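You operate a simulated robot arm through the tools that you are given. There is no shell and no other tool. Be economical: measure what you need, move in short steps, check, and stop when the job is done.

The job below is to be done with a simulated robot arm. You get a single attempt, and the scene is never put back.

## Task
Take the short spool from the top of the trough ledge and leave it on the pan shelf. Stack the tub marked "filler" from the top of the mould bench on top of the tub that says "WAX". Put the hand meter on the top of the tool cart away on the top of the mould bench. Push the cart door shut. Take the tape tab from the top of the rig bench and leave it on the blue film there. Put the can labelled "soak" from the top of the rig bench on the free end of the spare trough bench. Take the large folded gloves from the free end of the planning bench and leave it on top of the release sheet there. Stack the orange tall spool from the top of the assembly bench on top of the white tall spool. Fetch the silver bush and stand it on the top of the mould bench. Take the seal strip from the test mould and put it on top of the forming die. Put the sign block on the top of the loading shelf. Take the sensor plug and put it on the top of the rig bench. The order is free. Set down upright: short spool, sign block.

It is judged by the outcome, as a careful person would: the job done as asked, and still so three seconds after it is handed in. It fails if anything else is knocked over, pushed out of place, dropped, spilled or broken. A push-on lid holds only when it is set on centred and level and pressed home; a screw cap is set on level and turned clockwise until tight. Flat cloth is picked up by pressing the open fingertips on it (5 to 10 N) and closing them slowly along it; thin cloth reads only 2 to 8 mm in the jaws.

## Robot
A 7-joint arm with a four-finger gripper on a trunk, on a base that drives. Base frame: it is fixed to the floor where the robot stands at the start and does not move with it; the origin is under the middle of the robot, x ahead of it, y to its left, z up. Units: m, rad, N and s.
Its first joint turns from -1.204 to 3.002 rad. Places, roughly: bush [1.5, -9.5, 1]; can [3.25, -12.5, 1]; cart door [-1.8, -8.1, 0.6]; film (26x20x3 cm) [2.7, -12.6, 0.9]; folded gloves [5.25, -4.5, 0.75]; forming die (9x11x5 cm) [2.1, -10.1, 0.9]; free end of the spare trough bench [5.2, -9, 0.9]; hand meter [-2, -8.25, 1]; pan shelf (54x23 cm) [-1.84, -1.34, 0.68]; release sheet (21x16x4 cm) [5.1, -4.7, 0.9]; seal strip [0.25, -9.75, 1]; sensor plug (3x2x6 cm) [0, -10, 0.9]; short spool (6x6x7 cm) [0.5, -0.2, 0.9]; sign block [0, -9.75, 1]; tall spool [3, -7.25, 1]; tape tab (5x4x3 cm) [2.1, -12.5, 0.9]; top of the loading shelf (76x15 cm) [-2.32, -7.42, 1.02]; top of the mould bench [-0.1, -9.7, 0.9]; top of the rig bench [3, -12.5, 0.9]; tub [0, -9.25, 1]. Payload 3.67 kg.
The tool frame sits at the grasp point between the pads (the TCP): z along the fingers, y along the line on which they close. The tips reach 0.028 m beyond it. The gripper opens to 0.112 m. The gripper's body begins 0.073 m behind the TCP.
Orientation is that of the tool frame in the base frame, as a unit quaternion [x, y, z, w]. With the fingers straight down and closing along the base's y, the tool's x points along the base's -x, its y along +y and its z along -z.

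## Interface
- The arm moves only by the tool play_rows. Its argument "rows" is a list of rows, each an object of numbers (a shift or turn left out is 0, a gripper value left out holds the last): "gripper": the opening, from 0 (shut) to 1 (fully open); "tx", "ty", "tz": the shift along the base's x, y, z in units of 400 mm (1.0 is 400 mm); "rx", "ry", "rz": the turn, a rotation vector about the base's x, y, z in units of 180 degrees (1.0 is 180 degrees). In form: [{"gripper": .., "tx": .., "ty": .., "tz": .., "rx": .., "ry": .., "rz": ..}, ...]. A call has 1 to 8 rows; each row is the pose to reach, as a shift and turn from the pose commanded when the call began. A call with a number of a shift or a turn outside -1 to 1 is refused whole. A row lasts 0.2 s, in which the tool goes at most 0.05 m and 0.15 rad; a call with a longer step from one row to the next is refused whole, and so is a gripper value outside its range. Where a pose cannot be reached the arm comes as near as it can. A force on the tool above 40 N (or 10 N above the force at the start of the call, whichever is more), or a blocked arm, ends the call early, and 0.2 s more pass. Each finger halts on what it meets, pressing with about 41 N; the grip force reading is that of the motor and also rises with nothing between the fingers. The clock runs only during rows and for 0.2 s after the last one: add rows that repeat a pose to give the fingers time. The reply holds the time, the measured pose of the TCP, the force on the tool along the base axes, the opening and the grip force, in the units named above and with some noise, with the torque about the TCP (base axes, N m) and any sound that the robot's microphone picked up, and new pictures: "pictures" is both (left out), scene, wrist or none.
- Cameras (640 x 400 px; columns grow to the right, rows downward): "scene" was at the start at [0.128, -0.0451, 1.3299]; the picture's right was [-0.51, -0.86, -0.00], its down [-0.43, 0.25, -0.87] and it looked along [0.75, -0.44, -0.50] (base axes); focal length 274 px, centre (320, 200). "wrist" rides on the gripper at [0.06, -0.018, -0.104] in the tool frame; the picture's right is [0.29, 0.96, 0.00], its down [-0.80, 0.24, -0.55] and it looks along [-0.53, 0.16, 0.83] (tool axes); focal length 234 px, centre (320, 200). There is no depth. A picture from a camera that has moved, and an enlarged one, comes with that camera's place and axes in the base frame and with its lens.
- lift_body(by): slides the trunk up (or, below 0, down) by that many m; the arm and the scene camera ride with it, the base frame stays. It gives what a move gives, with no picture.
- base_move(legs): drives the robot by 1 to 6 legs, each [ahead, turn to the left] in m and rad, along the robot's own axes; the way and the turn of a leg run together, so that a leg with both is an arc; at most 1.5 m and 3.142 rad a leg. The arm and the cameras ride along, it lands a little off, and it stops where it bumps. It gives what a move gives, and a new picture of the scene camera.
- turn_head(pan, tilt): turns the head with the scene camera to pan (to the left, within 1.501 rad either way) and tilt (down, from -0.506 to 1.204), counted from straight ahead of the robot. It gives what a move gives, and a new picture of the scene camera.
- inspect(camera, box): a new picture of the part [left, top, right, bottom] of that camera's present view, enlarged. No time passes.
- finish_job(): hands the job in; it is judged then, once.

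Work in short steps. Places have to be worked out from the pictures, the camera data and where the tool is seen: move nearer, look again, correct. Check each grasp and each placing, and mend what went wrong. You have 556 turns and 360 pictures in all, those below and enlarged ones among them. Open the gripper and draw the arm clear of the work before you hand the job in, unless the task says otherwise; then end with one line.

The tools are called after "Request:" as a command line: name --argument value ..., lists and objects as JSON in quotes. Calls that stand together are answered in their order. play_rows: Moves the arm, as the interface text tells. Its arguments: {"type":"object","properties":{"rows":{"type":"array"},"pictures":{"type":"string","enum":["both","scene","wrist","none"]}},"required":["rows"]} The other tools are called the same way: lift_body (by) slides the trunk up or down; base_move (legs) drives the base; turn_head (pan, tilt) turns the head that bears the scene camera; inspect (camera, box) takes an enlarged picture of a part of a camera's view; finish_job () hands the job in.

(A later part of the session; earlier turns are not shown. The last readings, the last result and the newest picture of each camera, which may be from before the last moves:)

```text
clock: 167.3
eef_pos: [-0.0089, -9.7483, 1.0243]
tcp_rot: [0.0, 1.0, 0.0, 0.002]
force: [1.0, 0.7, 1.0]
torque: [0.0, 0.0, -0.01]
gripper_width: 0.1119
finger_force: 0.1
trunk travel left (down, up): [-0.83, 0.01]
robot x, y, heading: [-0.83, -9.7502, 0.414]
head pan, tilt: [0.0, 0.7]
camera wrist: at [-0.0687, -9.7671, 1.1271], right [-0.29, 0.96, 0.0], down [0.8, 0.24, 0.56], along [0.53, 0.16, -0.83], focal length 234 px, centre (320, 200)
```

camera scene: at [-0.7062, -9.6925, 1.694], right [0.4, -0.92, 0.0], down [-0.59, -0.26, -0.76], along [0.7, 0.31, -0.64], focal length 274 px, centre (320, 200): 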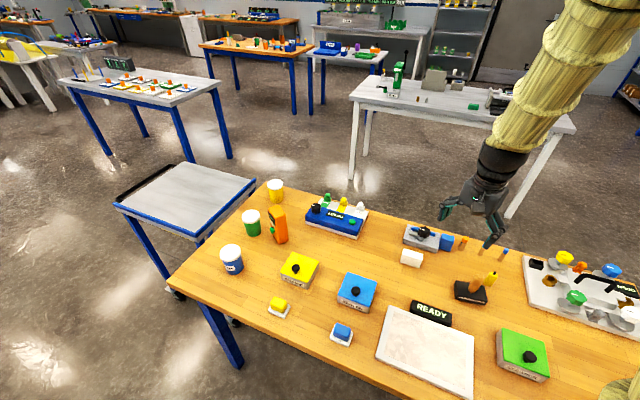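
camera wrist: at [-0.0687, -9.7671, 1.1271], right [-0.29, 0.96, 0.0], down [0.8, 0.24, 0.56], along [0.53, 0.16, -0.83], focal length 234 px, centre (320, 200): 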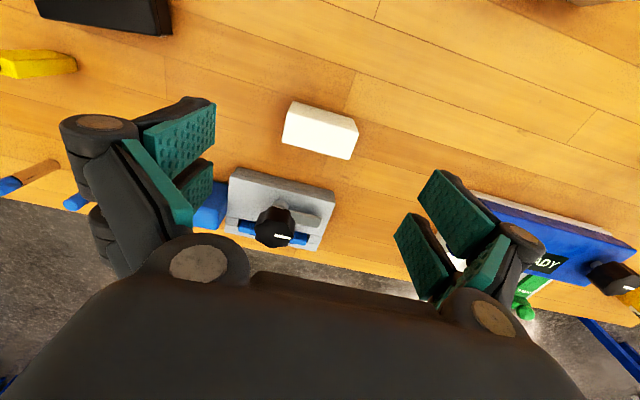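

Aligned on the block's long axis. I'll descend and grip.

Request:
play_rows --rows '[{"tx": 0.02, "tz": -0.1}, {"tx": 0.02, "tz": -0.2}, {"tx": 0.02, "tz": -0.27}, {"tx": 0.02, "tz": -0.27, "gripper": 0.75}, {"tx": 0.02, "tz": -0.27, "gripper": 0.55}, {"tx": 0.02, "tz": -0.27, "gripper": 0.4}, {"tx": 0.02, "tz": -0.27, "gripper": 0.4}]' --pictures "wrist"

```text
clock: 168.9
eef_pos: [-0.0008, -9.7483, 0.9166]
tcp_rot: [0.0, 1.0, -0.001, 0.001]
force: [-0.1, 0.4, 0.0]
torque: [0.02, -0.03, 0.02]
gripper_width: 0.0689
finger_force: 40.7
trunk travel left (down, up): [-0.83, 0.01]
robot x, y, heading: [-0.8317, -9.7439, 0.414]
head pan, tilt: [0.0, 0.7]
camera wrist: at [-0.0598, -9.7668, 1.0192], right [-0.29, 0.96, 0.0], down [0.8, 0.24, 0.55], along [0.53, 0.16, -0.83], focal length 234 px, centre (320, 200)
```

wrist: 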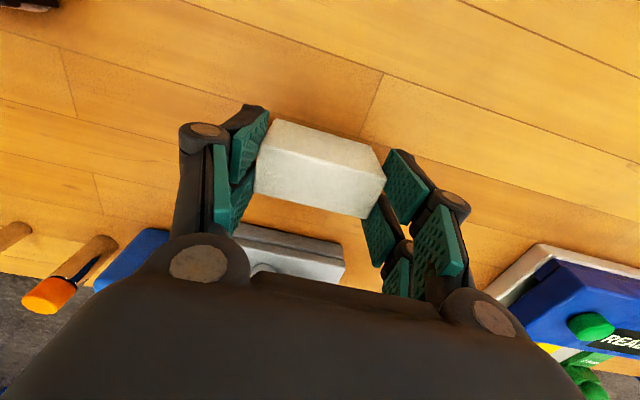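

Gripped at 0.069 m. I'll lift it high.

Request:
play_rows --rows '[{"tz": 0.06, "gripper": 0.4}, {"tz": 0.16}, {"tz": 0.26}, {"tz": 0.36}, {"tz": 0.46}, {"tz": 0.56}, {"tz": 0.66}, {"tz": 0.66}]' --pictures "wrist"

```text
clock: 170.7
eef_pos: [0.0027, -9.7494, 1.1778]
tcp_rot: [-0.001, 1.0, -0.001, 0.001]
force: [-0.3, 1.1, -0.2]
torque: [-0.04, 0.0, 0.03]
gripper_width: 0.0691
finger_force: 40.7
trunk travel left (down, up): [-0.83, 0.01]
robot x, y, heading: [-0.8277, -9.7466, 0.409]
head pan, tilt: [0.0, 0.7]
camera wrist: at [-0.0571, -9.7672, 1.2803], right [-0.29, 0.96, 0.0], down [0.8, 0.24, 0.55], along [0.53, 0.16, -0.83], focal length 234 px, centre (320, 200)
```

wrist: 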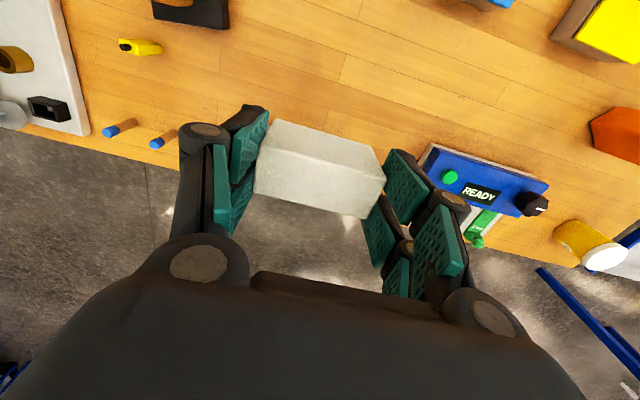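

Held firmly. I'll drive toward the loading shelf.

Request:
base_move --legs '[[0, 1.32], [1.2, 0], [1.12, 0], [0, 1.83]]'

Request:
turn_head --pan -0.35 --tilt 0.5

```text
clock: 189.5
eef_pos: [-2.1033, -7.5311, 1.1774]
tcp_rot: [1.0, -0.001, -0.001, -0.001]
force: [-0.5, -0.3, -0.4]
torque: [-0.01, -0.03, 0.0]
gripper_width: 0.0688
finger_force: 41.0
trunk travel left (down, up): [-0.83, 0.01]
robot x, y, heading: [-1.2731, -7.5393, -2.73]
head pan, tilt: [0.0, 0.7]
camera scene: at [-1.3963, -7.5894, 1.694], right [-0.4, 0.92, 0.0], down [0.59, 0.26, -0.76], along [-0.7, -0.31, -0.64], focal length 274 px, centre (320, 200)
```

scene: 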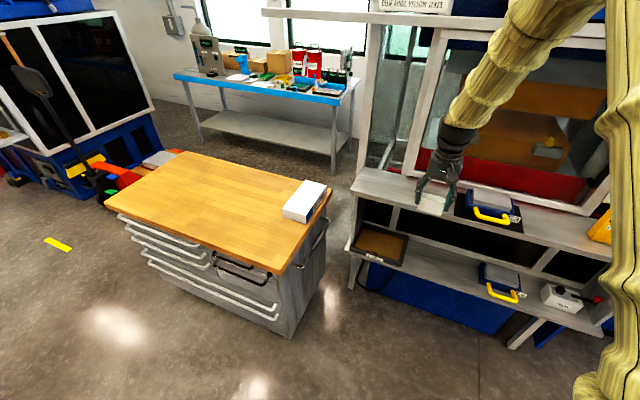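

```text
clock: 190.3
eef_pos: [-2.1032, -7.5307, 1.1787]
tcp_rot: [1.0, 0.0, -0.001, 0.0]
force: [-0.8, 0.3, -0.1]
torque: [0.0, 0.0, -0.01]
gripper_width: 0.0691
finger_force: 41.0
trunk travel left (down, up): [-0.83, 0.01]
robot x, y, heading: [-1.2719, -7.538, -2.729]
head pan, tilt: [-0.351, 0.499]
camera scene: at [-1.4092, -7.5608, 1.7117], right [-0.06, 1.0, 0.0], down [0.48, 0.03, -0.88], along [-0.88, -0.05, -0.48], focal length 274 px, centre (320, 200)
```

scene: 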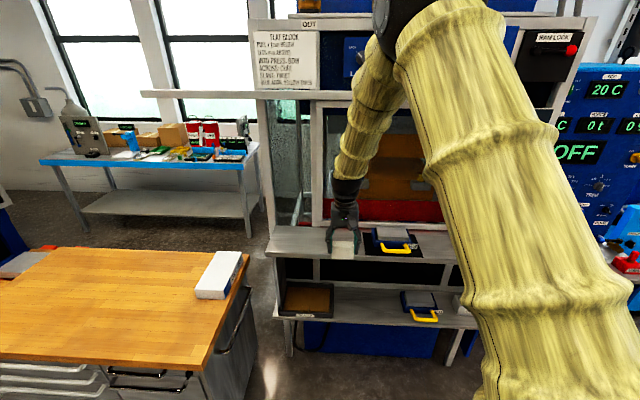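

The free part of the top plank is x -2.24 to -2.40, y -7.80 to -7.42. I'll drive 0.22 m so the block comes over it.

Request:
base_move --legs '[[0.22, 0]]'

Request:
play_rows --rows '[{"tz": -0.05}, {"tz": -0.1}, {"tz": -0.15}]'

```text
clock: 192.0
eef_pos: [-2.301, -7.6172, 1.1775]
tcp_rot: [1.0, -0.001, -0.001, -0.002]
force: [0.5, -0.2, 0.2]
torque: [0.02, -0.02, 0.0]
gripper_width: 0.0689
finger_force: 41.4
trunk travel left (down, up): [-0.83, 0.01]
robot x, y, heading: [-1.4696, -7.6206, -2.727]
head pan, tilt: [-0.351, 0.499]
camera scene: at [-1.6074, -7.6474, 1.7117], right [-0.06, 1.0, 0.0], down [0.48, 0.03, -0.88], along [-0.88, -0.05, -0.48], focal length 274 px, centre (320, 200)
```

scene: 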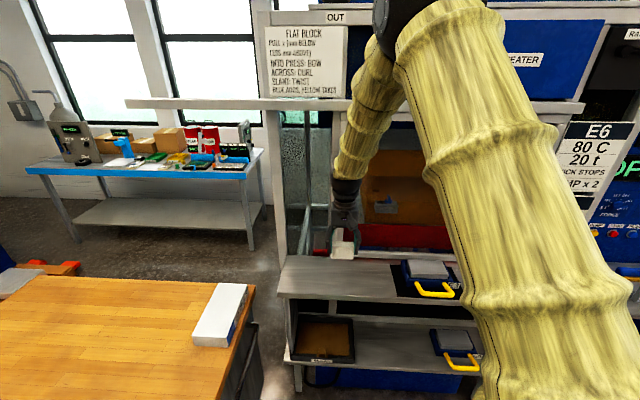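

```text
clock: 192.8
eef_pos: [-2.3006, -7.6165, 1.1189]
tcp_rot: [1.0, -0.002, 0.0, -0.001]
force: [-0.5, -0.4, -0.9]
torque: [0.01, 0.0, -0.01]
gripper_width: 0.0691
finger_force: 40.7
trunk travel left (down, up): [-0.83, 0.01]
robot x, y, heading: [-1.4689, -7.6232, -2.726]
head pan, tilt: [-0.351, 0.499]
camera scene: at [-1.607, -7.6467, 1.7118], right [-0.06, 1.0, 0.0], down [0.48, 0.03, -0.88], along [-0.88, -0.05, -0.48], focal length 274 px, centre (320, 200)
camera wrist: at [-2.2397, -7.6002, 1.2212], right [0.29, -0.96, 0.0], down [-0.8, -0.24, 0.55], along [-0.53, -0.16, -0.83], focal length 234 px, centre (320, 200)
```

scene: 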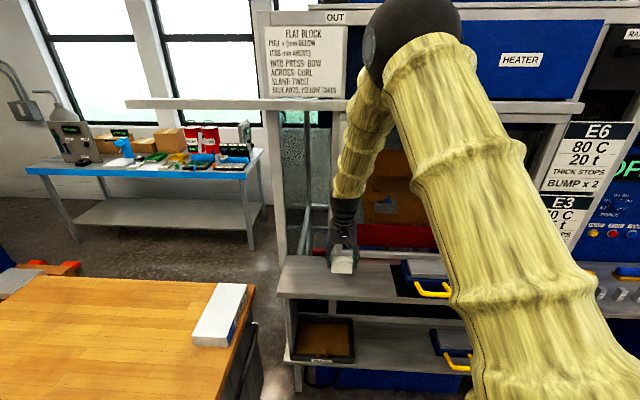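
wrist: 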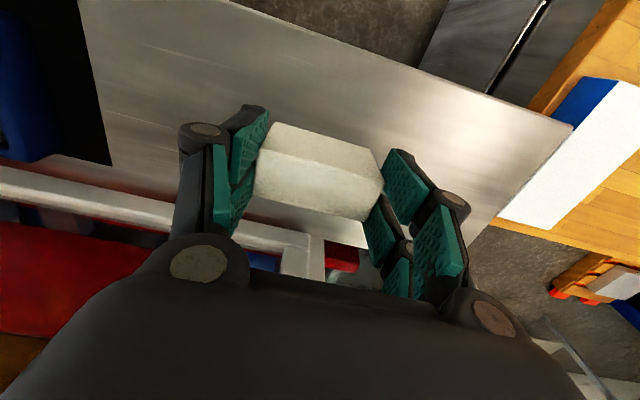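

The block is over the plank. I'll lower to contact.

Request:
play_rows --rows '[{"tz": -0.06}, {"tz": -0.1}, {"tz": -0.125}, {"tz": -0.14}, {"tz": -0.155}, {"tz": -0.17}, {"tz": -0.185}, {"tz": -0.2}]' --pictures "none"

```text
clock: 194.6
eef_pos: [-2.2981, -7.6161, 1.0448]
tcp_rot: [1.0, -0.001, -0.003, -0.001]
force: [10.3, 0.0, 21.5]
torque: [-0.25, -0.61, 0.16]
gripper_width: 0.0696
finger_force: 22.9
trunk travel left (down, up): [-0.83, 0.01]
robot x, y, heading: [-1.4693, -7.6211, -2.728]
head pan, tilt: [-0.351, 0.499]
stopped in row 8: the force on the tool passed its limit at 68 N (the readings are from after the stop); the commanded pose is now the measured one
```

Request:
play_rows --rows '[{"gripper": 0.7, "tz": 0.005}, {"gripper": 0.8, "tz": 0.005}, {"gripper": 0.9, "tz": 0.005}, {"gripper": 1, "tz": 0.005}, {"gripper": 1, "tz": 0.1}, {"gripper": 1, "tz": 0.2}, {"gripper": 1, "tz": 0.3}, {"gripper": 1, "tz": 0.4}]'

```text
clock: 196.4
eef_pos: [-2.2998, -7.6177, 1.2022]
tcp_rot: [1.0, 0.0, -0.001, -0.001]
force: [-0.3, -0.7, 0.6]
torque: [0.0, 0.04, 0.0]
gripper_width: 0.1119
finger_force: 0.0
trunk travel left (down, up): [-0.83, 0.01]
robot x, y, heading: [-1.4676, -7.6229, -2.733]
head pan, tilt: [-0.351, 0.499]
camera scene: at [-1.6045, -7.6471, 1.7119], right [-0.06, 1.0, 0.0], down [0.48, 0.03, -0.88], along [-0.88, -0.05, -0.48], focal length 274 px, centre (320, 200)
camera wrist: at [-2.2401, -7.6002, 1.3052], right [0.29, -0.96, 0.0], down [-0.8, -0.24, 0.56], along [-0.53, -0.16, -0.83], focal length 234 px, centre (320, 200)
```

scene: 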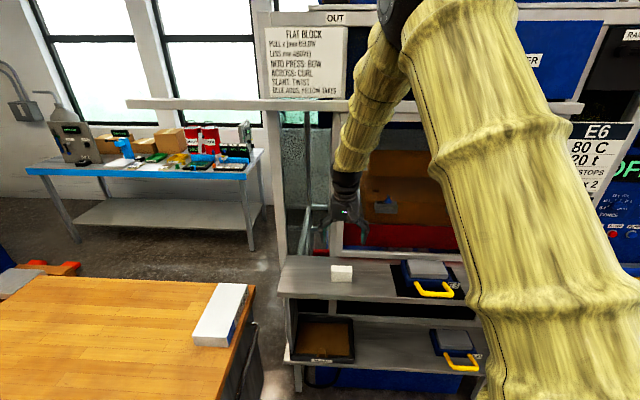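
wrist: 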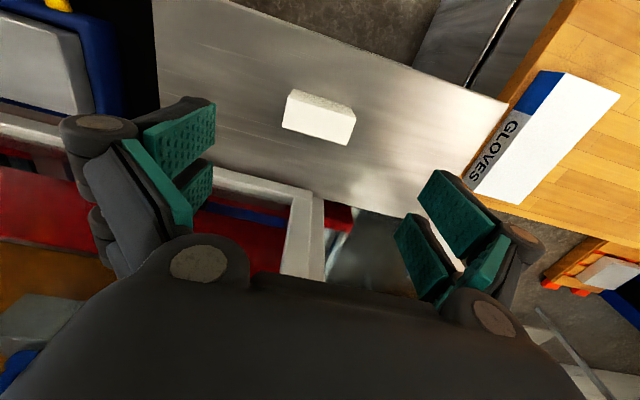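

The block is on the plank. I'll check it closely, since "upright" matters.

Request:
inspect --camera "scene" --box '[310, 250, 370, 300]'

Request:
inspect --camera "wrist" --box '[260, 60, 380, 170]'

```text
8.00 times, centred on (340, 275) of scene
camera zoom: at [-1.6045, -7.6471, 1.7119], right [-0.06, 1.0, 0.0], down [0.48, 0.03, -0.88], along [-0.88, -0.05, -0.48], focal length 2189 px, centre (160, -400)
```

zoom: 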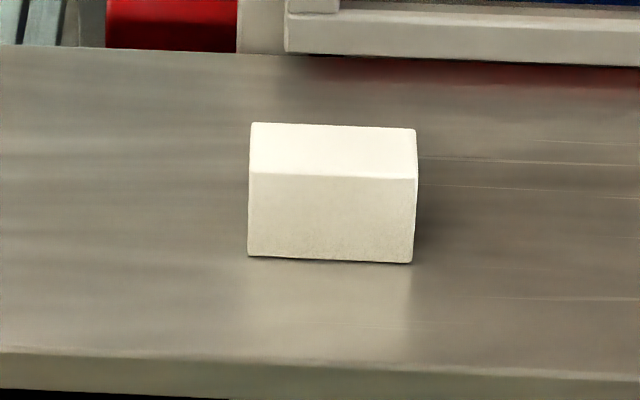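

```text
3.64 times, centred on (320, 115) of wrist
camera zoom: at [-2.2401, -7.6002, 1.3052], right [0.29, -0.96, 0.0], down [-0.8, -0.24, 0.56], along [-0.53, -0.16, -0.83], focal length 852 px, centre (320, 509)
```

zoom: 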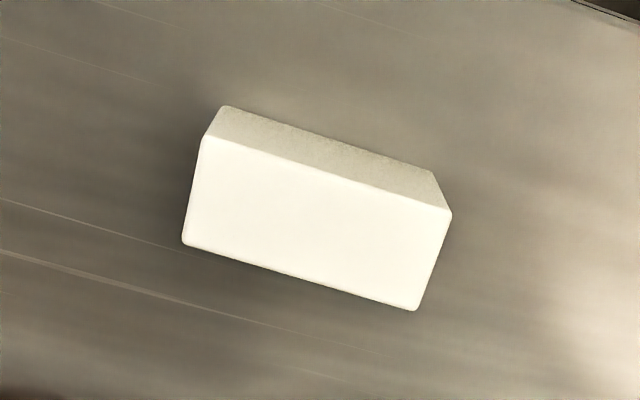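

The block is plain and sits as it did on the bench, which is fine. Next I'll go round to the corridor east of the mould bench, north of the trolley.

Request:
base_move --legs '[[-0.4, 0], [0, 2.47], [1.0, 0], [0.95, 0], [0, -1.27]]'

Request:
turn_head --pan 0.1 --tilt 0.5

```text
clock: 214.6
eef_pos: [1.4653, -8.3911, 1.2046]
tcp_rot: [0.312, 0.95, -0.004, 0.003]
force: [0.4, 1.7, 0.4]
torque: [-0.02, -0.01, -0.02]
gripper_width: 0.1121
finger_force: 0.1
trunk travel left (down, up): [-0.83, 0.01]
robot x, y, heading: [0.7967, -7.9053, -0.077]
head pan, tilt: [-0.351, 0.499]
stopped in leg 5: the robot was blocked; the commanded pose is now the measured one
camera scene: at [0.928, -7.9466, 1.7118], right [-0.41, -0.91, 0.0], down [-0.44, 0.2, -0.88], along [0.8, -0.36, -0.48], focal length 274 px, centre (320, 200)
```

scene: 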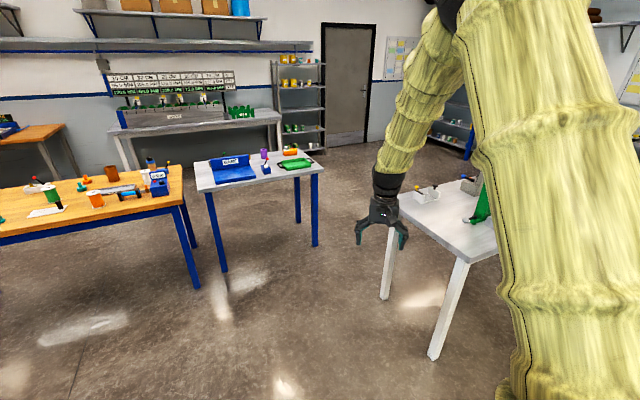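

```text
clock: 215.5
eef_pos: [1.4665, -8.3907, 1.2026]
tcp_rot: [0.313, 0.95, -0.003, 0.002]
force: [0.6, 1.0, -0.5]
torque: [0.0, 0.02, -0.03]
gripper_width: 0.1121
finger_force: 0.1
trunk travel left (down, up): [-0.83, 0.01]
robot x, y, heading: [0.7901, -7.9056, -0.078]
head pan, tilt: [0.099, 0.499]
camera scene: at [0.9374, -7.9087, 1.7116], right [0.02, -1.0, 0.0], down [-0.48, -0.01, -0.88], along [0.88, 0.02, -0.48], focal length 274 px, centre (320, 200)
```

scene: 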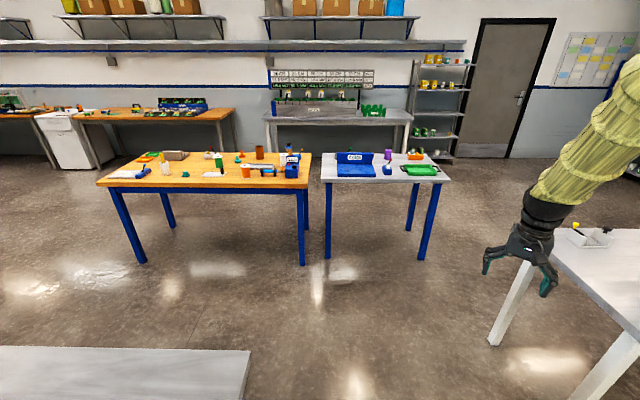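

The turn was blocked: the base is touching the corner of the table to the north-east. I'll back up, then turn and go diagonally into the corridor.

Request:
base_move --legs '[[-0.35, 0], [0, -0.95], [0.8, 0], [0, -0.5]]'

```text
clock: 225.4
eef_pos: [0.4862, -9.2768, 1.2032]
tcp_rot: [0.859, 0.513, -0.003, -0.001]
force: [-0.2, 0.2, 0.2]
torque: [0.01, 0.01, 0.0]
gripper_width: 0.1119
finger_force: 0.0
trunk travel left (down, up): [-0.83, 0.01]
robot x, y, heading: [0.8751, -8.5462, -1.508]
head pan, tilt: [0.099, 0.499]
camera scene: at [0.8911, -8.685, 1.7118], right [-0.99, -0.16, 0.0], down [-0.08, 0.47, -0.88], along [0.14, -0.87, -0.48], focal length 274 px, centre (320, 200)
```

scene: 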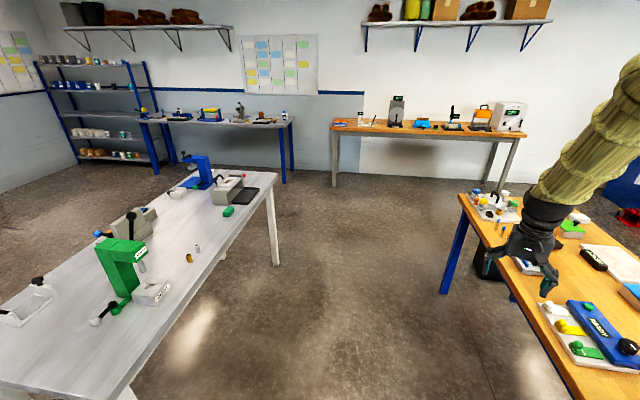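

In the corridor. I'll look right for the yellow tub's label.

Request:
turn_head --pan -1.15 --tilt 0.6

```text
clock: 226.8
eef_pos: [0.487, -9.2768, 1.2042]
tcp_rot: [0.859, 0.512, -0.004, -0.001]
force: [-0.4, -0.7, -1.1]
torque: [-0.03, -0.01, -0.01]
gripper_width: 0.1121
finger_force: 0.1
trunk travel left (down, up): [-0.83, 0.01]
robot x, y, heading: [0.8757, -8.545, -1.509]
head pan, tilt: [-1.15, 0.6]
camera scene: at [0.7985, -8.6366, 1.7027], right [-0.46, 0.89, 0.0], down [0.5, 0.26, -0.82], along [-0.73, -0.38, -0.57], focal length 274 px, centre (320, 200)
```

scene: 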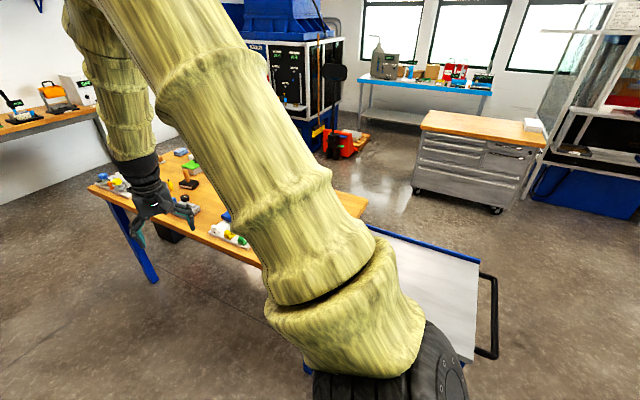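

The arm blocks the view. I'll drive further down the corridor and turn to face the bench.

Request:
base_move --legs '[[0.85, 0], [0, -1.1]]'

Request:
turn_head --pan -0.2 --tilt 0.6

```text
clock: 234.2
eef_pos: [0.1018, -9.3815, 1.2031]
tcp_rot: [1.0, -0.022, -0.002, -0.003]
force: [-0.7, -0.2, -1.0]
torque: [-0.01, 0.01, 0.0]
gripper_width: 0.112
finger_force: 0.1
trunk travel left (down, up): [-0.83, 0.01]
robot x, y, heading: [0.9326, -9.4093, -2.629]
head pan, tilt: [-1.15, 0.6]
camera scene: at [0.8141, -9.3827, 1.7027], right [0.59, 0.8, 0.0], down [0.45, -0.34, -0.82], along [-0.66, 0.49, -0.57], focal length 274 px, centre (320, 200)
```

scene: 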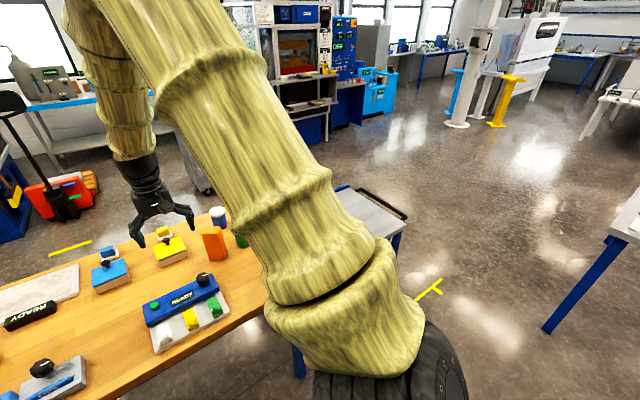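

```text
clock: 235.4
eef_pos: [0.1019, -9.3812, 1.2035]
tcp_rot: [1.0, -0.022, -0.003, -0.002]
force: [-0.2, 0.1, 0.1]
torque: [-0.01, 0.01, 0.0]
gripper_width: 0.112
finger_force: 0.1
trunk travel left (down, up): [-0.83, 0.01]
robot x, y, heading: [0.9282, -9.4109, -2.627]
head pan, tilt: [-0.201, 0.6]
camera scene: at [0.8009, -9.4624, 1.7027], right [-0.31, 0.95, 0.0], down [0.54, 0.17, -0.82], along [-0.78, -0.25, -0.57], focal length 274 px, centre (320, 200)
```

scene: 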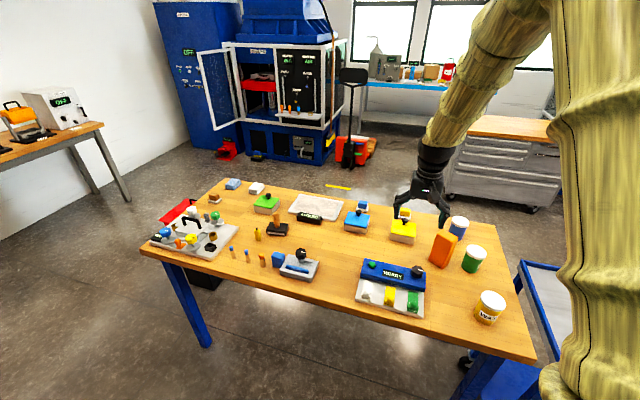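

Request:
inspect --camera "scene" --box '[380, 200, 540, 350]'

Request:
inspect --camera "scene" --box '[220, 220, 340, 300]'

```text
2.67 times, centred on (460, 275) of scene
camera zoom: at [0.8009, -9.4624, 1.7027], right [-0.31, 0.95, 0.0], down [0.54, 0.17, -0.82], along [-0.78, -0.25, -0.57], focal length 730 px, centre (-53, 0)
```

zoom: 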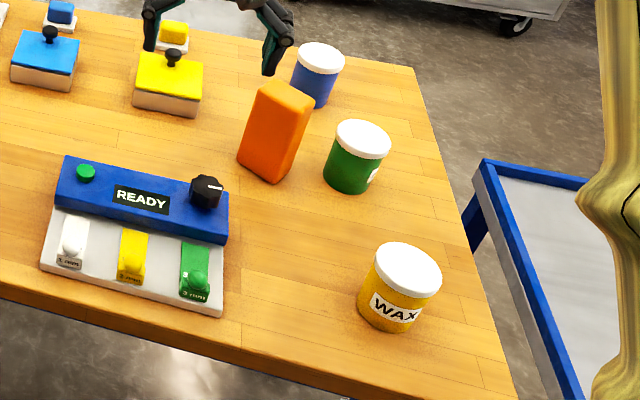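

```text
5.00 times, centred on (280, 260) of scene
camera zoom: at [0.8009, -9.4624, 1.7027], right [-0.31, 0.95, 0.0], down [0.54, 0.17, -0.82], along [-0.78, -0.25, -0.57], focal length 1368 px, centre (520, -100)
```

zoom: 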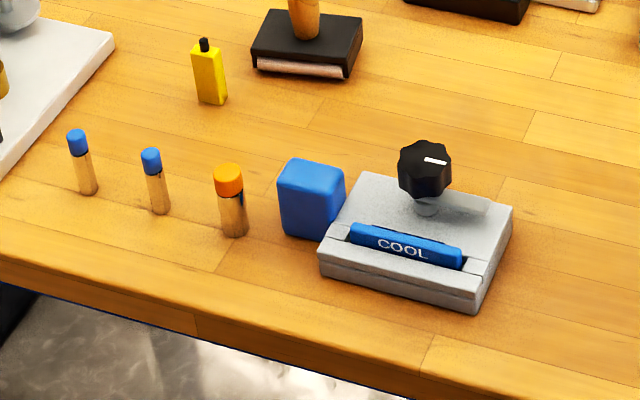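

Yellow is WAX, confirmed. I'll reposition closer so both the green and yellow tubs are in reach.

Request:
base_move --legs '[[0, -0.92], [0.25, 0], [0, 0.6]]'

```text
clock: 241.2
eef_pos: [-0.0966, -9.072, 1.2036]
tcp_rot: [0.988, -0.158, -0.002, -0.003]
force: [-0.1, 0.4, -0.1]
torque: [0.03, 0.01, -0.01]
gripper_width: 0.1119
finger_force: 0.0
trunk travel left (down, up): [-0.83, 0.01]
robot x, y, heading: [0.6912, -9.3191, -2.898]
head pan, tilt: [-0.201, 0.6]
camera scene: at [0.5549, -9.3368, 1.7026], right [-0.04, 1.0, 0.0], down [0.56, 0.02, -0.82], along [-0.82, -0.04, -0.57], focal length 274 px, centre (320, 200)
```

scene: 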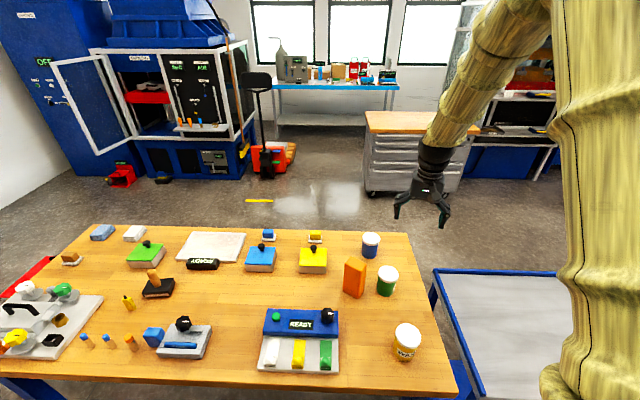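

Green tub near (-0.075, -9.145), WAX near (0.136, -9.123). The meter is close to the green tub, so I'll rotate the tool 60° to close along x while moving above it.

Request:
play_rows --rows '[{"rz": -0.047, "ty": -0.06}, {"rz": -0.094, "ty": -0.12, "tx": 0.03}, {"rz": -0.141, "ty": -0.18, "tx": 0.05}, {"rz": -0.188, "ty": -0.18, "tx": 0.05, "tz": -0.05}, {"rz": -0.235, "ty": -0.18, "tx": 0.05, "tz": -0.1}, {"rz": -0.282, "ty": -0.18, "tx": 0.05, "tz": -0.15}, {"rz": -0.329, "ty": -0.18, "tx": 0.05, "tz": -0.2}, {"rz": -0.34, "ty": -0.18, "tx": 0.05, "tz": -0.22}]'

```text
clock: 243.0
eef_pos: [-0.0761, -9.144, 1.1146]
tcp_rot: [0.77, -0.638, 0.0, -0.003]
force: [-0.2, 0.4, 0.1]
torque: [0.01, -0.01, 0.0]
gripper_width: 0.112
finger_force: 0.1
trunk travel left (down, up): [-0.83, 0.01]
robot x, y, heading: [0.693, -9.3231, -2.9]
head pan, tilt: [-0.201, 0.6]
camera scene: at [0.5556, -9.3369, 1.7027], right [-0.04, 1.0, 0.0], down [0.56, 0.02, -0.82], along [-0.82, -0.04, -0.57], focal length 274 px, centre (320, 200)
camera wrist: at [-0.0472, -9.2004, 1.2175], right [-0.89, -0.46, -0.01], down [-0.39, 0.74, 0.56], along [-0.25, 0.5, -0.83], focal length 234 px, centre (320, 200)
```

scene: 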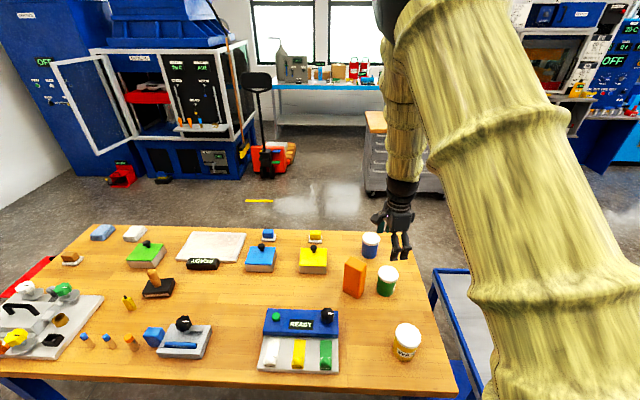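
wrist: 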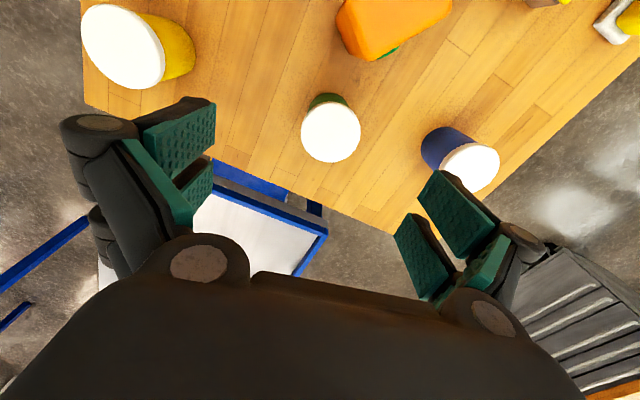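

Green lid centred at (-0.089, -9.139, 0.984). I'll descend and grip the body below the lid.

Request:
play_rows --rows '[{"tx": -0.032, "ty": 0.012}, {"tx": -0.032, "ty": 0.012, "tz": -0.12}, {"tx": -0.032, "ty": 0.012, "tz": -0.24}, {"tx": -0.032, "ty": 0.012, "tz": -0.36}, {"tx": -0.032, "ty": 0.012, "tz": -0.44}, {"tx": -0.032, "ty": 0.012, "tz": -0.48}, {"tx": -0.032, "ty": 0.012, "tz": -0.48}]'

```text
clock: 244.6
eef_pos: [-0.0882, -9.1387, 0.9262]
tcp_rot: [0.77, -0.638, 0.0, -0.004]
force: [0.4, 0.6, -0.5]
torque: [0.0, 0.0, 0.04]
gripper_width: 0.1122
finger_force: 0.0
trunk travel left (down, up): [-0.83, 0.01]
robot x, y, heading: [0.6917, -9.3208, -2.897]
head pan, tilt: [-0.201, 0.6]
camera scene: at [0.5556, -9.3364, 1.7027], right [-0.04, 1.0, 0.0], down [0.56, 0.02, -0.82], along [-0.82, -0.04, -0.57], focal length 274 px, centre (320, 200)
camera wrist: at [-0.0594, -9.1956, 1.0288], right [-0.89, -0.46, -0.01], down [-0.39, 0.73, 0.56], along [-0.25, 0.5, -0.83], focal length 234 px, centre (320, 200)
```

scene: 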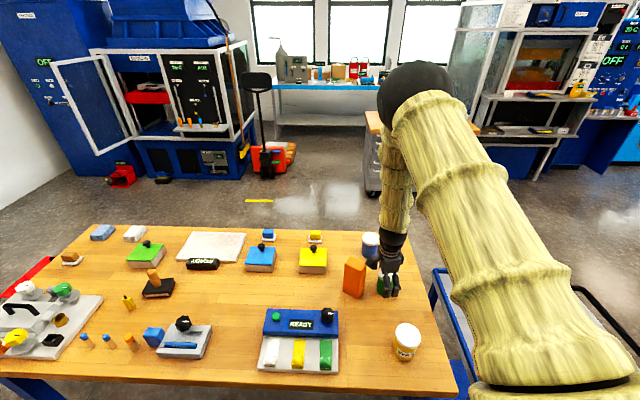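
wrist: 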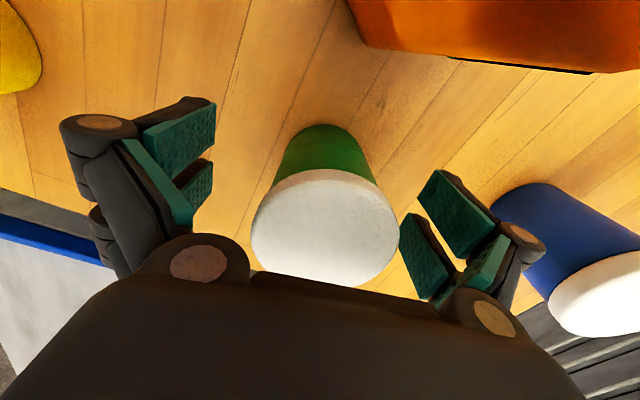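

Slightly lower, then close.

Request:
play_rows --rows '[{"tz": -0.03}, {"tz": -0.03, "gripper": 0.75}, {"tz": -0.03, "gripper": 0.55}, {"tz": -0.03, "gripper": 0.35}, {"tz": -0.03, "gripper": 0.3}, {"tz": -0.03, "gripper": 0.3}]' --pictures "wrist"

```text
clock: 246.0
eef_pos: [-0.087, -9.1392, 0.9132]
tcp_rot: [0.77, -0.638, 0.0, -0.003]
force: [1.9, -0.8, 5.5]
torque: [-0.03, -0.15, -0.04]
gripper_width: 0.067
finger_force: 40.4
trunk travel left (down, up): [-0.83, 0.01]
robot x, y, heading: [0.6885, -9.3226, -2.899]
head pan, tilt: [-0.201, 0.6]
camera wrist: at [-0.0596, -9.1961, 1.016], right [-0.89, -0.46, -0.01], down [-0.39, 0.73, 0.56], along [-0.25, 0.5, -0.83], focal length 234 px, centre (320, 200)
```

wrist: 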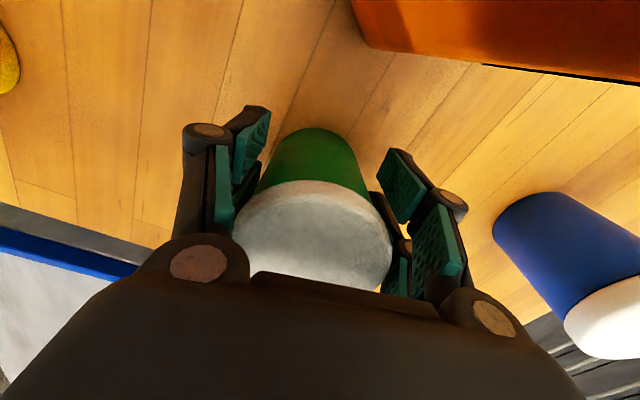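

Gripped at 0.067 m. I'll lift and check.

Request:
play_rows --rows '[{"tz": 0.05, "gripper": 0.3}, {"tz": 0.13}, {"tz": 0.23}, {"tz": 0.33}, {"tz": 0.43}, {"tz": 0.43}]'

```text
clock: 247.4
eef_pos: [-0.0914, -9.1382, 1.0834]
tcp_rot: [0.77, -0.638, 0.0, -0.005]
force: [-0.1, 1.1, -3.1]
torque: [-0.07, -0.04, 0.0]
gripper_width: 0.0674
finger_force: 41.2
trunk travel left (down, up): [-0.83, 0.01]
robot x, y, heading: [0.6924, -9.3192, -2.895]
head pan, tilt: [-0.201, 0.6]
camera scene: at [0.5533, -9.3359, 1.7024], right [-0.04, 1.0, 0.0], down [0.57, 0.02, -0.82], along [-0.82, -0.04, -0.57], focal length 274 px, centre (320, 200)
camera wrist: at [-0.0629, -9.1952, 1.1864], right [-0.89, -0.46, -0.01], down [-0.39, 0.74, 0.56], along [-0.25, 0.5, -0.83], focal length 234 px, centre (320, 200)
```

scene: 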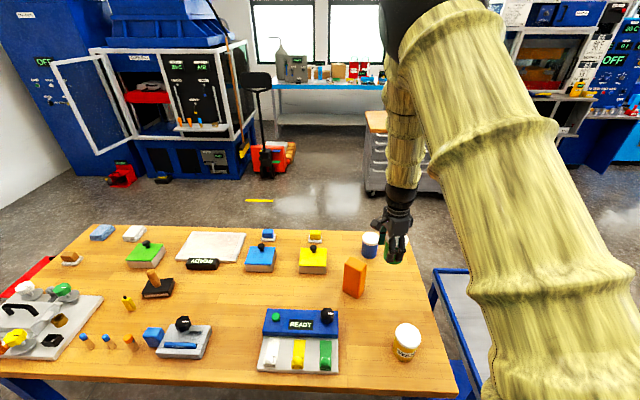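
wrist: 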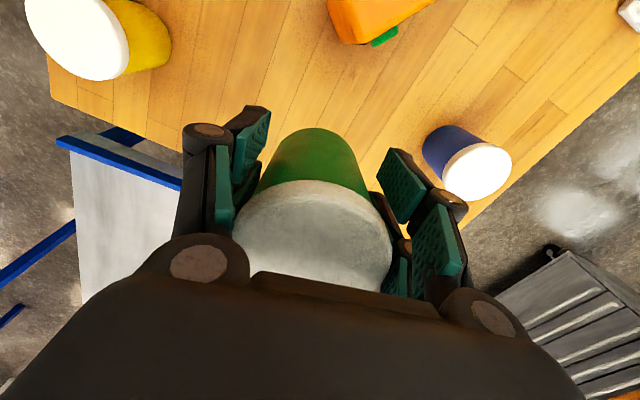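

Held. The WAX lid is at about (0.118, -9.11, 0.957). I'll move over it.

Request:
play_rows --rows '[{"tx": 0.1, "ty": 0.01}, {"tx": 0.2, "ty": 0.03}, {"tx": 0.3, "ty": 0.04}, {"tx": 0.4, "ty": 0.05}, {"tx": 0.5, "ty": 0.07}, {"tx": 0.523, "ty": 0.07}, {"tx": 0.523, "ty": 0.07}]'

```text
clock: 249.0
eef_pos: [0.1208, -9.1105, 1.0832]
tcp_rot: [0.77, -0.638, 0.0, -0.003]
force: [-0.3, 0.3, -2.0]
torque: [-0.06, 0.0, -0.02]
gripper_width: 0.0671
finger_force: 40.8
trunk travel left (down, up): [-0.83, 0.01]
robot x, y, heading: [0.6923, -9.3226, -2.898]
head pan, tilt: [-0.201, 0.6]
camera scene: at [0.5551, -9.3362, 1.7026], right [-0.04, 1.0, 0.0], down [0.56, 0.02, -0.82], along [-0.82, -0.04, -0.57], focal length 274 px, centre (320, 200)
camera wrist: at [0.1488, -9.1672, 1.1859], right [-0.89, -0.46, -0.01], down [-0.39, 0.73, 0.56], along [-0.25, 0.5, -0.83], focal length 234 px, centre (320, 200)
```

scene: 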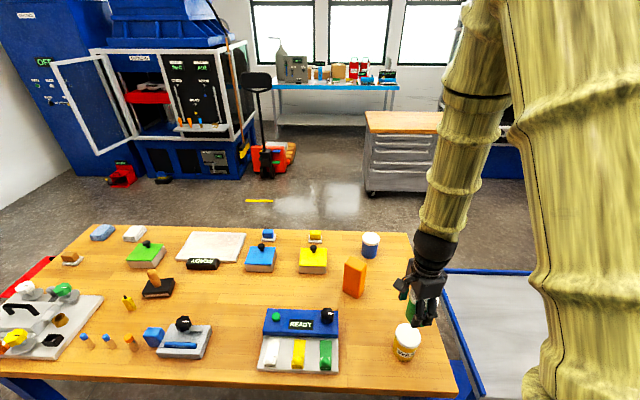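
wrist: 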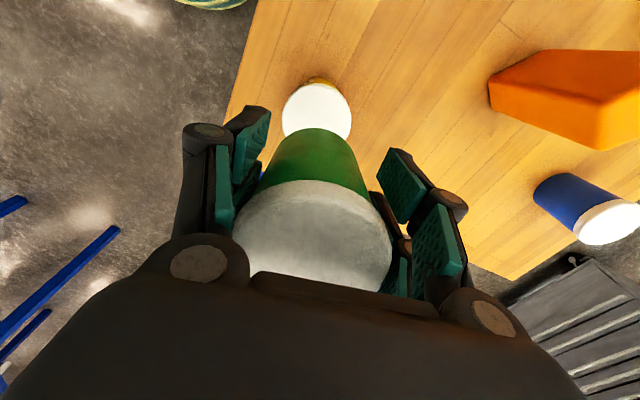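

The lid centre reads (0.129, -9.117), so I'll shift 8 mm and lower most of the way.

Request:
play_rows --rows '[{"tx": 0.02, "ty": -0.015}, {"tx": 0.02, "ty": -0.015, "tz": -0.08}, {"tx": 0.02, "ty": -0.015, "tz": -0.15}, {"tx": 0.02, "ty": -0.015, "tz": -0.17}, {"tx": 0.02, "ty": -0.015, "tz": -0.17}]'

Request:
inspect --camera "scene" --box '[360, 270, 460, 380]'

```text
clock: 250.2
eef_pos: [0.1297, -9.1172, 1.0161]
tcp_rot: [0.77, -0.638, 0.0, -0.004]
force: [0.4, 0.8, -2.9]
torque: [-0.06, 0.01, 0.04]
gripper_width: 0.0671
finger_force: 40.8
trunk travel left (down, up): [-0.83, 0.01]
robot x, y, heading: [0.6958, -9.321, -2.899]
head pan, tilt: [-0.201, 0.6]
camera scene: at [0.5546, -9.3359, 1.7026], right [-0.04, 1.0, 0.0], down [0.57, 0.02, -0.82], along [-0.82, -0.04, -0.57], focal length 274 px, centre (320, 200)
camera wrist: at [0.1575, -9.1743, 1.1192], right [-0.89, -0.46, -0.01], down [-0.39, 0.74, 0.56], along [-0.25, 0.5, -0.83], focal length 234 px, centre (320, 200)
```

scene: 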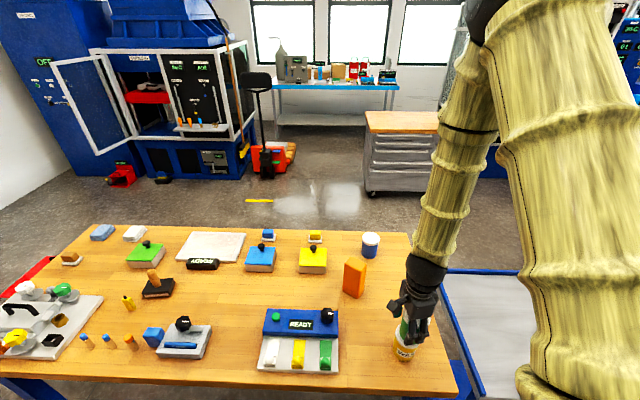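
wrist: 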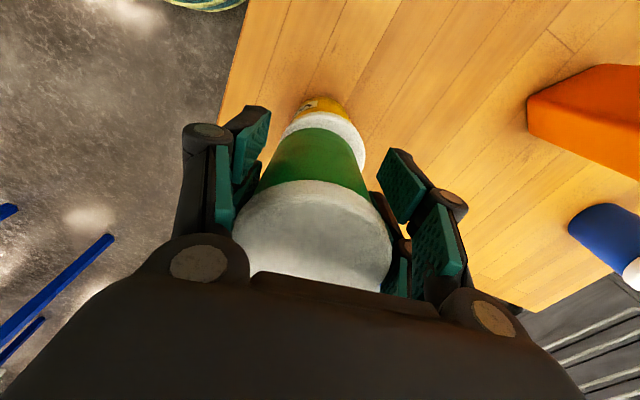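

```text
3.64 times, centred on (410, 325) of scene
camera zoom: at [0.5546, -9.3359, 1.7026], right [-0.04, 1.0, 0.0], down [0.57, 0.02, -0.82], along [-0.82, -0.04, -0.57], focal length 995 px, centre (-7, -254)
```

zoom: 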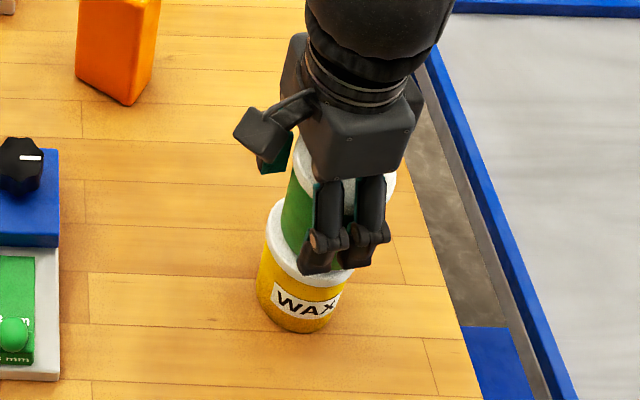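

Request:
inspect --camera "wrist" --box '[250, 80, 390, 200]'

```text
3.33 times, centred on (320, 140) of wrist
camera zoom: at [0.1575, -9.1743, 1.1192], right [-0.89, -0.46, -0.01], down [-0.39, 0.74, 0.56], along [-0.25, 0.5, -0.83], focal length 781 px, centre (320, 400)
```

zoom: 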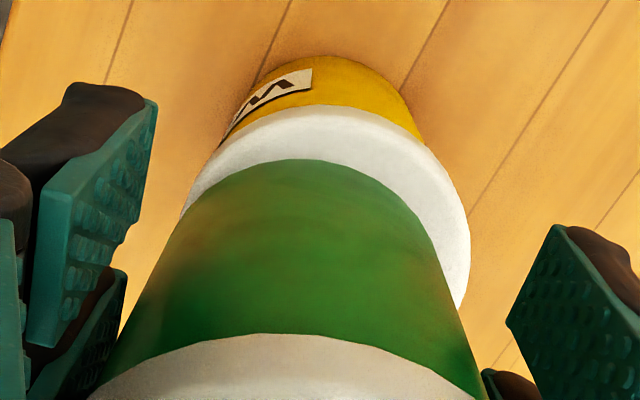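

Alignment looks within about 4 mm. I'll make a tiny correction and lower to contact.

Request:
play_rows --rows '[{"tx": -0.01, "tz": -0.015}, {"tx": -0.01, "tz": -0.03}, {"tx": -0.01, "tz": -0.045}, {"tx": -0.01, "tz": -0.06}, {"tx": -0.01, "tz": -0.07}, {"tx": -0.01, "tz": -0.08}, {"tx": -0.01, "tz": -0.09}]' --pictures "none"

```text
clock: 251.1
eef_pos: [0.1257, -9.118, 1.0009]
tcp_rot: [0.77, -0.637, -0.003, -0.001]
force: [5.6, -1.7, 34.2]
torque: [0.46, -0.47, -0.17]
gripper_width: 0.0669
finger_force: 41.0
trunk travel left (down, up): [-0.83, 0.01]
robot x, y, heading: [0.6936, -9.3184, -2.895]
head pan, tilt: [-0.201, 0.6]
stopped in row 4: the force on the tool passed its limit at 78 N (the readings are from after the stop); the commanded pose is now the measured one
```

Contact. I'll release gently and check.

Request:
play_rows --rows '[{"gripper": 0.6, "tz": 0.003}, {"gripper": 0.65, "tz": 0.003}, {"gripper": 0.75, "tz": 0.003}, {"gripper": 0.9, "tz": 0.003}, {"gripper": 1, "tz": 0.003}, {"gripper": 1, "tz": 0.1}, {"gripper": 1, "tz": 0.2}, {"gripper": 1, "tz": 0.3}]'

Request:
inspect --camera "scene" --box '[360, 250, 460, 380]'

```text
clock: 252.9
eef_pos: [0.1257, -9.1182, 1.1174]
tcp_rot: [0.769, -0.639, -0.003, -0.004]
force: [0.9, 0.1, -0.3]
torque: [0.03, 0.01, 0.02]
gripper_width: 0.112
finger_force: 0.1
trunk travel left (down, up): [-0.83, 0.01]
robot x, y, heading: [0.6944, -9.3211, -2.903]
head pan, tilt: [-0.201, 0.6]
camera scene: at [0.558, -9.3382, 1.7028], right [-0.04, 1.0, 0.0], down [0.56, 0.02, -0.83], along [-0.83, -0.03, -0.56], focal length 274 px, centre (320, 200)
camera wrist: at [0.1554, -9.1748, 1.2206], right [-0.89, -0.46, 0.0], down [-0.38, 0.73, 0.56], along [-0.26, 0.5, -0.83], focal length 234 px, centre (320, 200)
```

scene: 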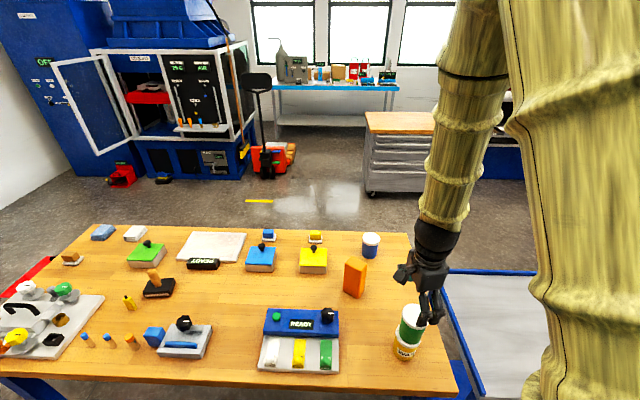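
wrist: 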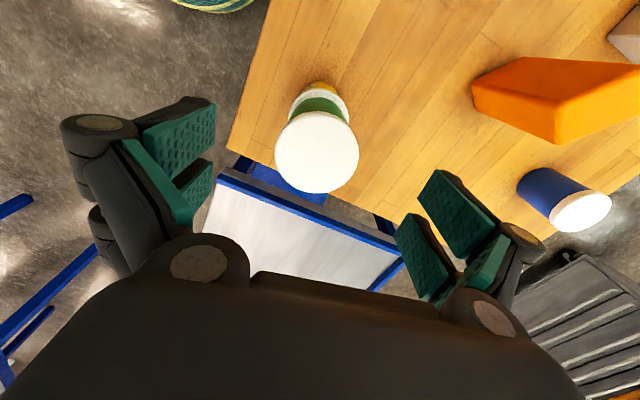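

```text
3.08 times, centred on (410, 315) of scene
camera zoom: at [0.558, -9.3382, 1.7028], right [-0.04, 1.0, 0.0], down [0.56, 0.02, -0.83], along [-0.83, -0.03, -0.56], focal length 842 px, centre (43, -154)
```

zoom: 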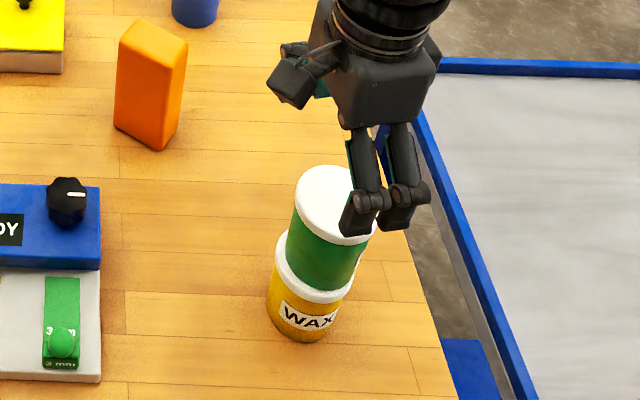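

FILLER is stacked on WAX. Next, the seal strip: I'll turn left to bring the test mould into the comfortable zone.

Request:
base_move --legs '[[0, 0.8]]'

Request:
play_rows --rows '[{"tx": 0, "rz": 0.03}, {"ty": -0.1, "rz": 0.06}, {"ty": -0.2, "tx": -0.03, "rz": 0.09}, {"ty": -0.3, "tx": -0.05, "rz": 0.12}]' --pictures "wrist"

```text
clock: 255.3
eef_pos: [0.1461, -9.58, 1.116]
tcp_rot: [0.956, -0.294, -0.002, -0.002]
force: [-0.2, -0.9, -0.3]
torque: [0.03, 0.0, 0.04]
gripper_width: 0.1118
finger_force: 0.1
trunk travel left (down, up): [-0.83, 0.01]
robot x, y, heading: [0.6951, -9.3195, -2.11]
head pan, tilt: [-0.201, 0.6]
camera scene: at [0.6065, -9.4294, 1.7027], right [-0.74, 0.68, 0.0], down [0.38, 0.42, -0.82], along [-0.56, -0.61, -0.57], focal length 274 px, centre (320, 200)
```

scene: 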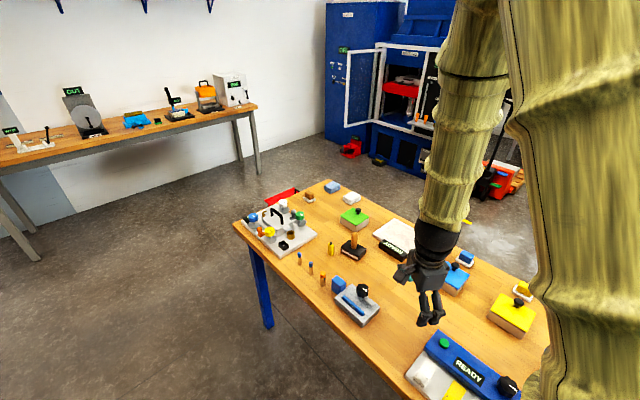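

```text
clock: 256.3
eef_pos: [0.1219, -9.7009, 1.1131]
tcp_rot: [0.994, -0.109, -0.004, -0.002]
force: [0.8, -0.7, 0.4]
torque: [0.03, 0.04, -0.01]
gripper_width: 0.112
finger_force: 0.0
trunk travel left (down, up): [-0.83, 0.01]
robot x, y, heading: [0.693, -9.3222, -2.112]
head pan, tilt: [-0.201, 0.6]
camera wrist: at [0.1849, -9.6977, 1.2158], right [0.07, -1.0, 0.0], down [-0.83, -0.06, 0.56], along [-0.56, -0.04, -0.83], focal length 234 px, centre (320, 200)
```

wrist: 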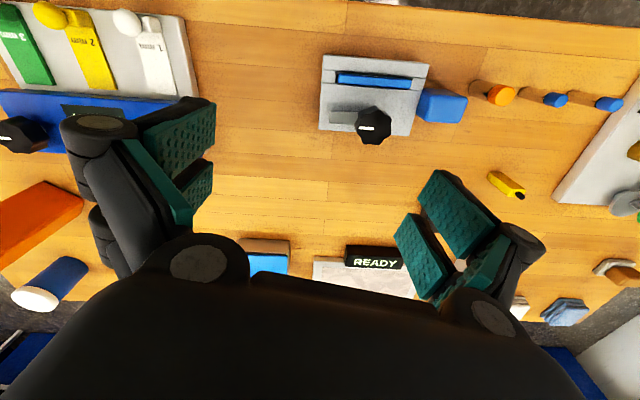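

Request:
inspect --camera "wrist" --box '[300, 40, 480, 160]'

Request:
inspect --camera "scene" --box '[320, 260, 400, 330]'

```text
3.33 times, centred on (390, 100) of wrist
camera zoom: at [0.1849, -9.6977, 1.2158], right [0.07, -1.0, 0.0], down [-0.83, -0.06, 0.56], along [-0.56, -0.04, -0.83], focal length 781 px, centre (87, 533)
```

zoom: 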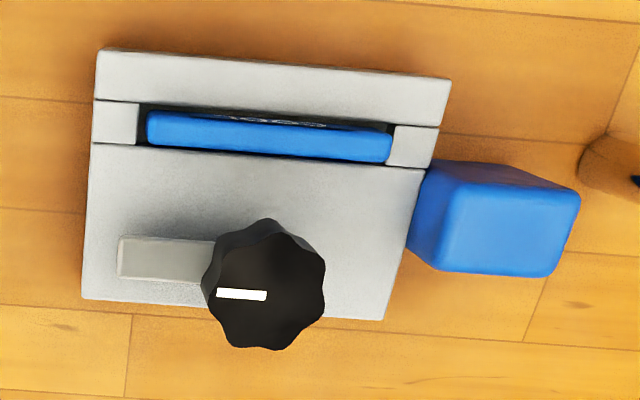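

```text
5.71 times, centred on (360, 295) of scene
camera zoom: at [0.6066, -9.4314, 1.7025], right [-0.74, 0.68, 0.0], down [0.38, 0.42, -0.82], along [-0.56, -0.61, -0.57], focal length 1564 px, centre (91, -343)
```

zoom: 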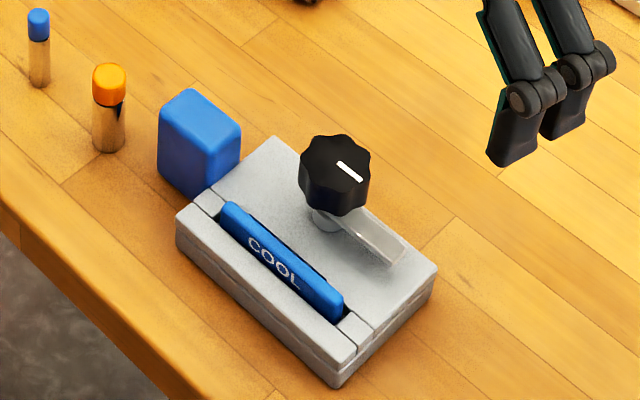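

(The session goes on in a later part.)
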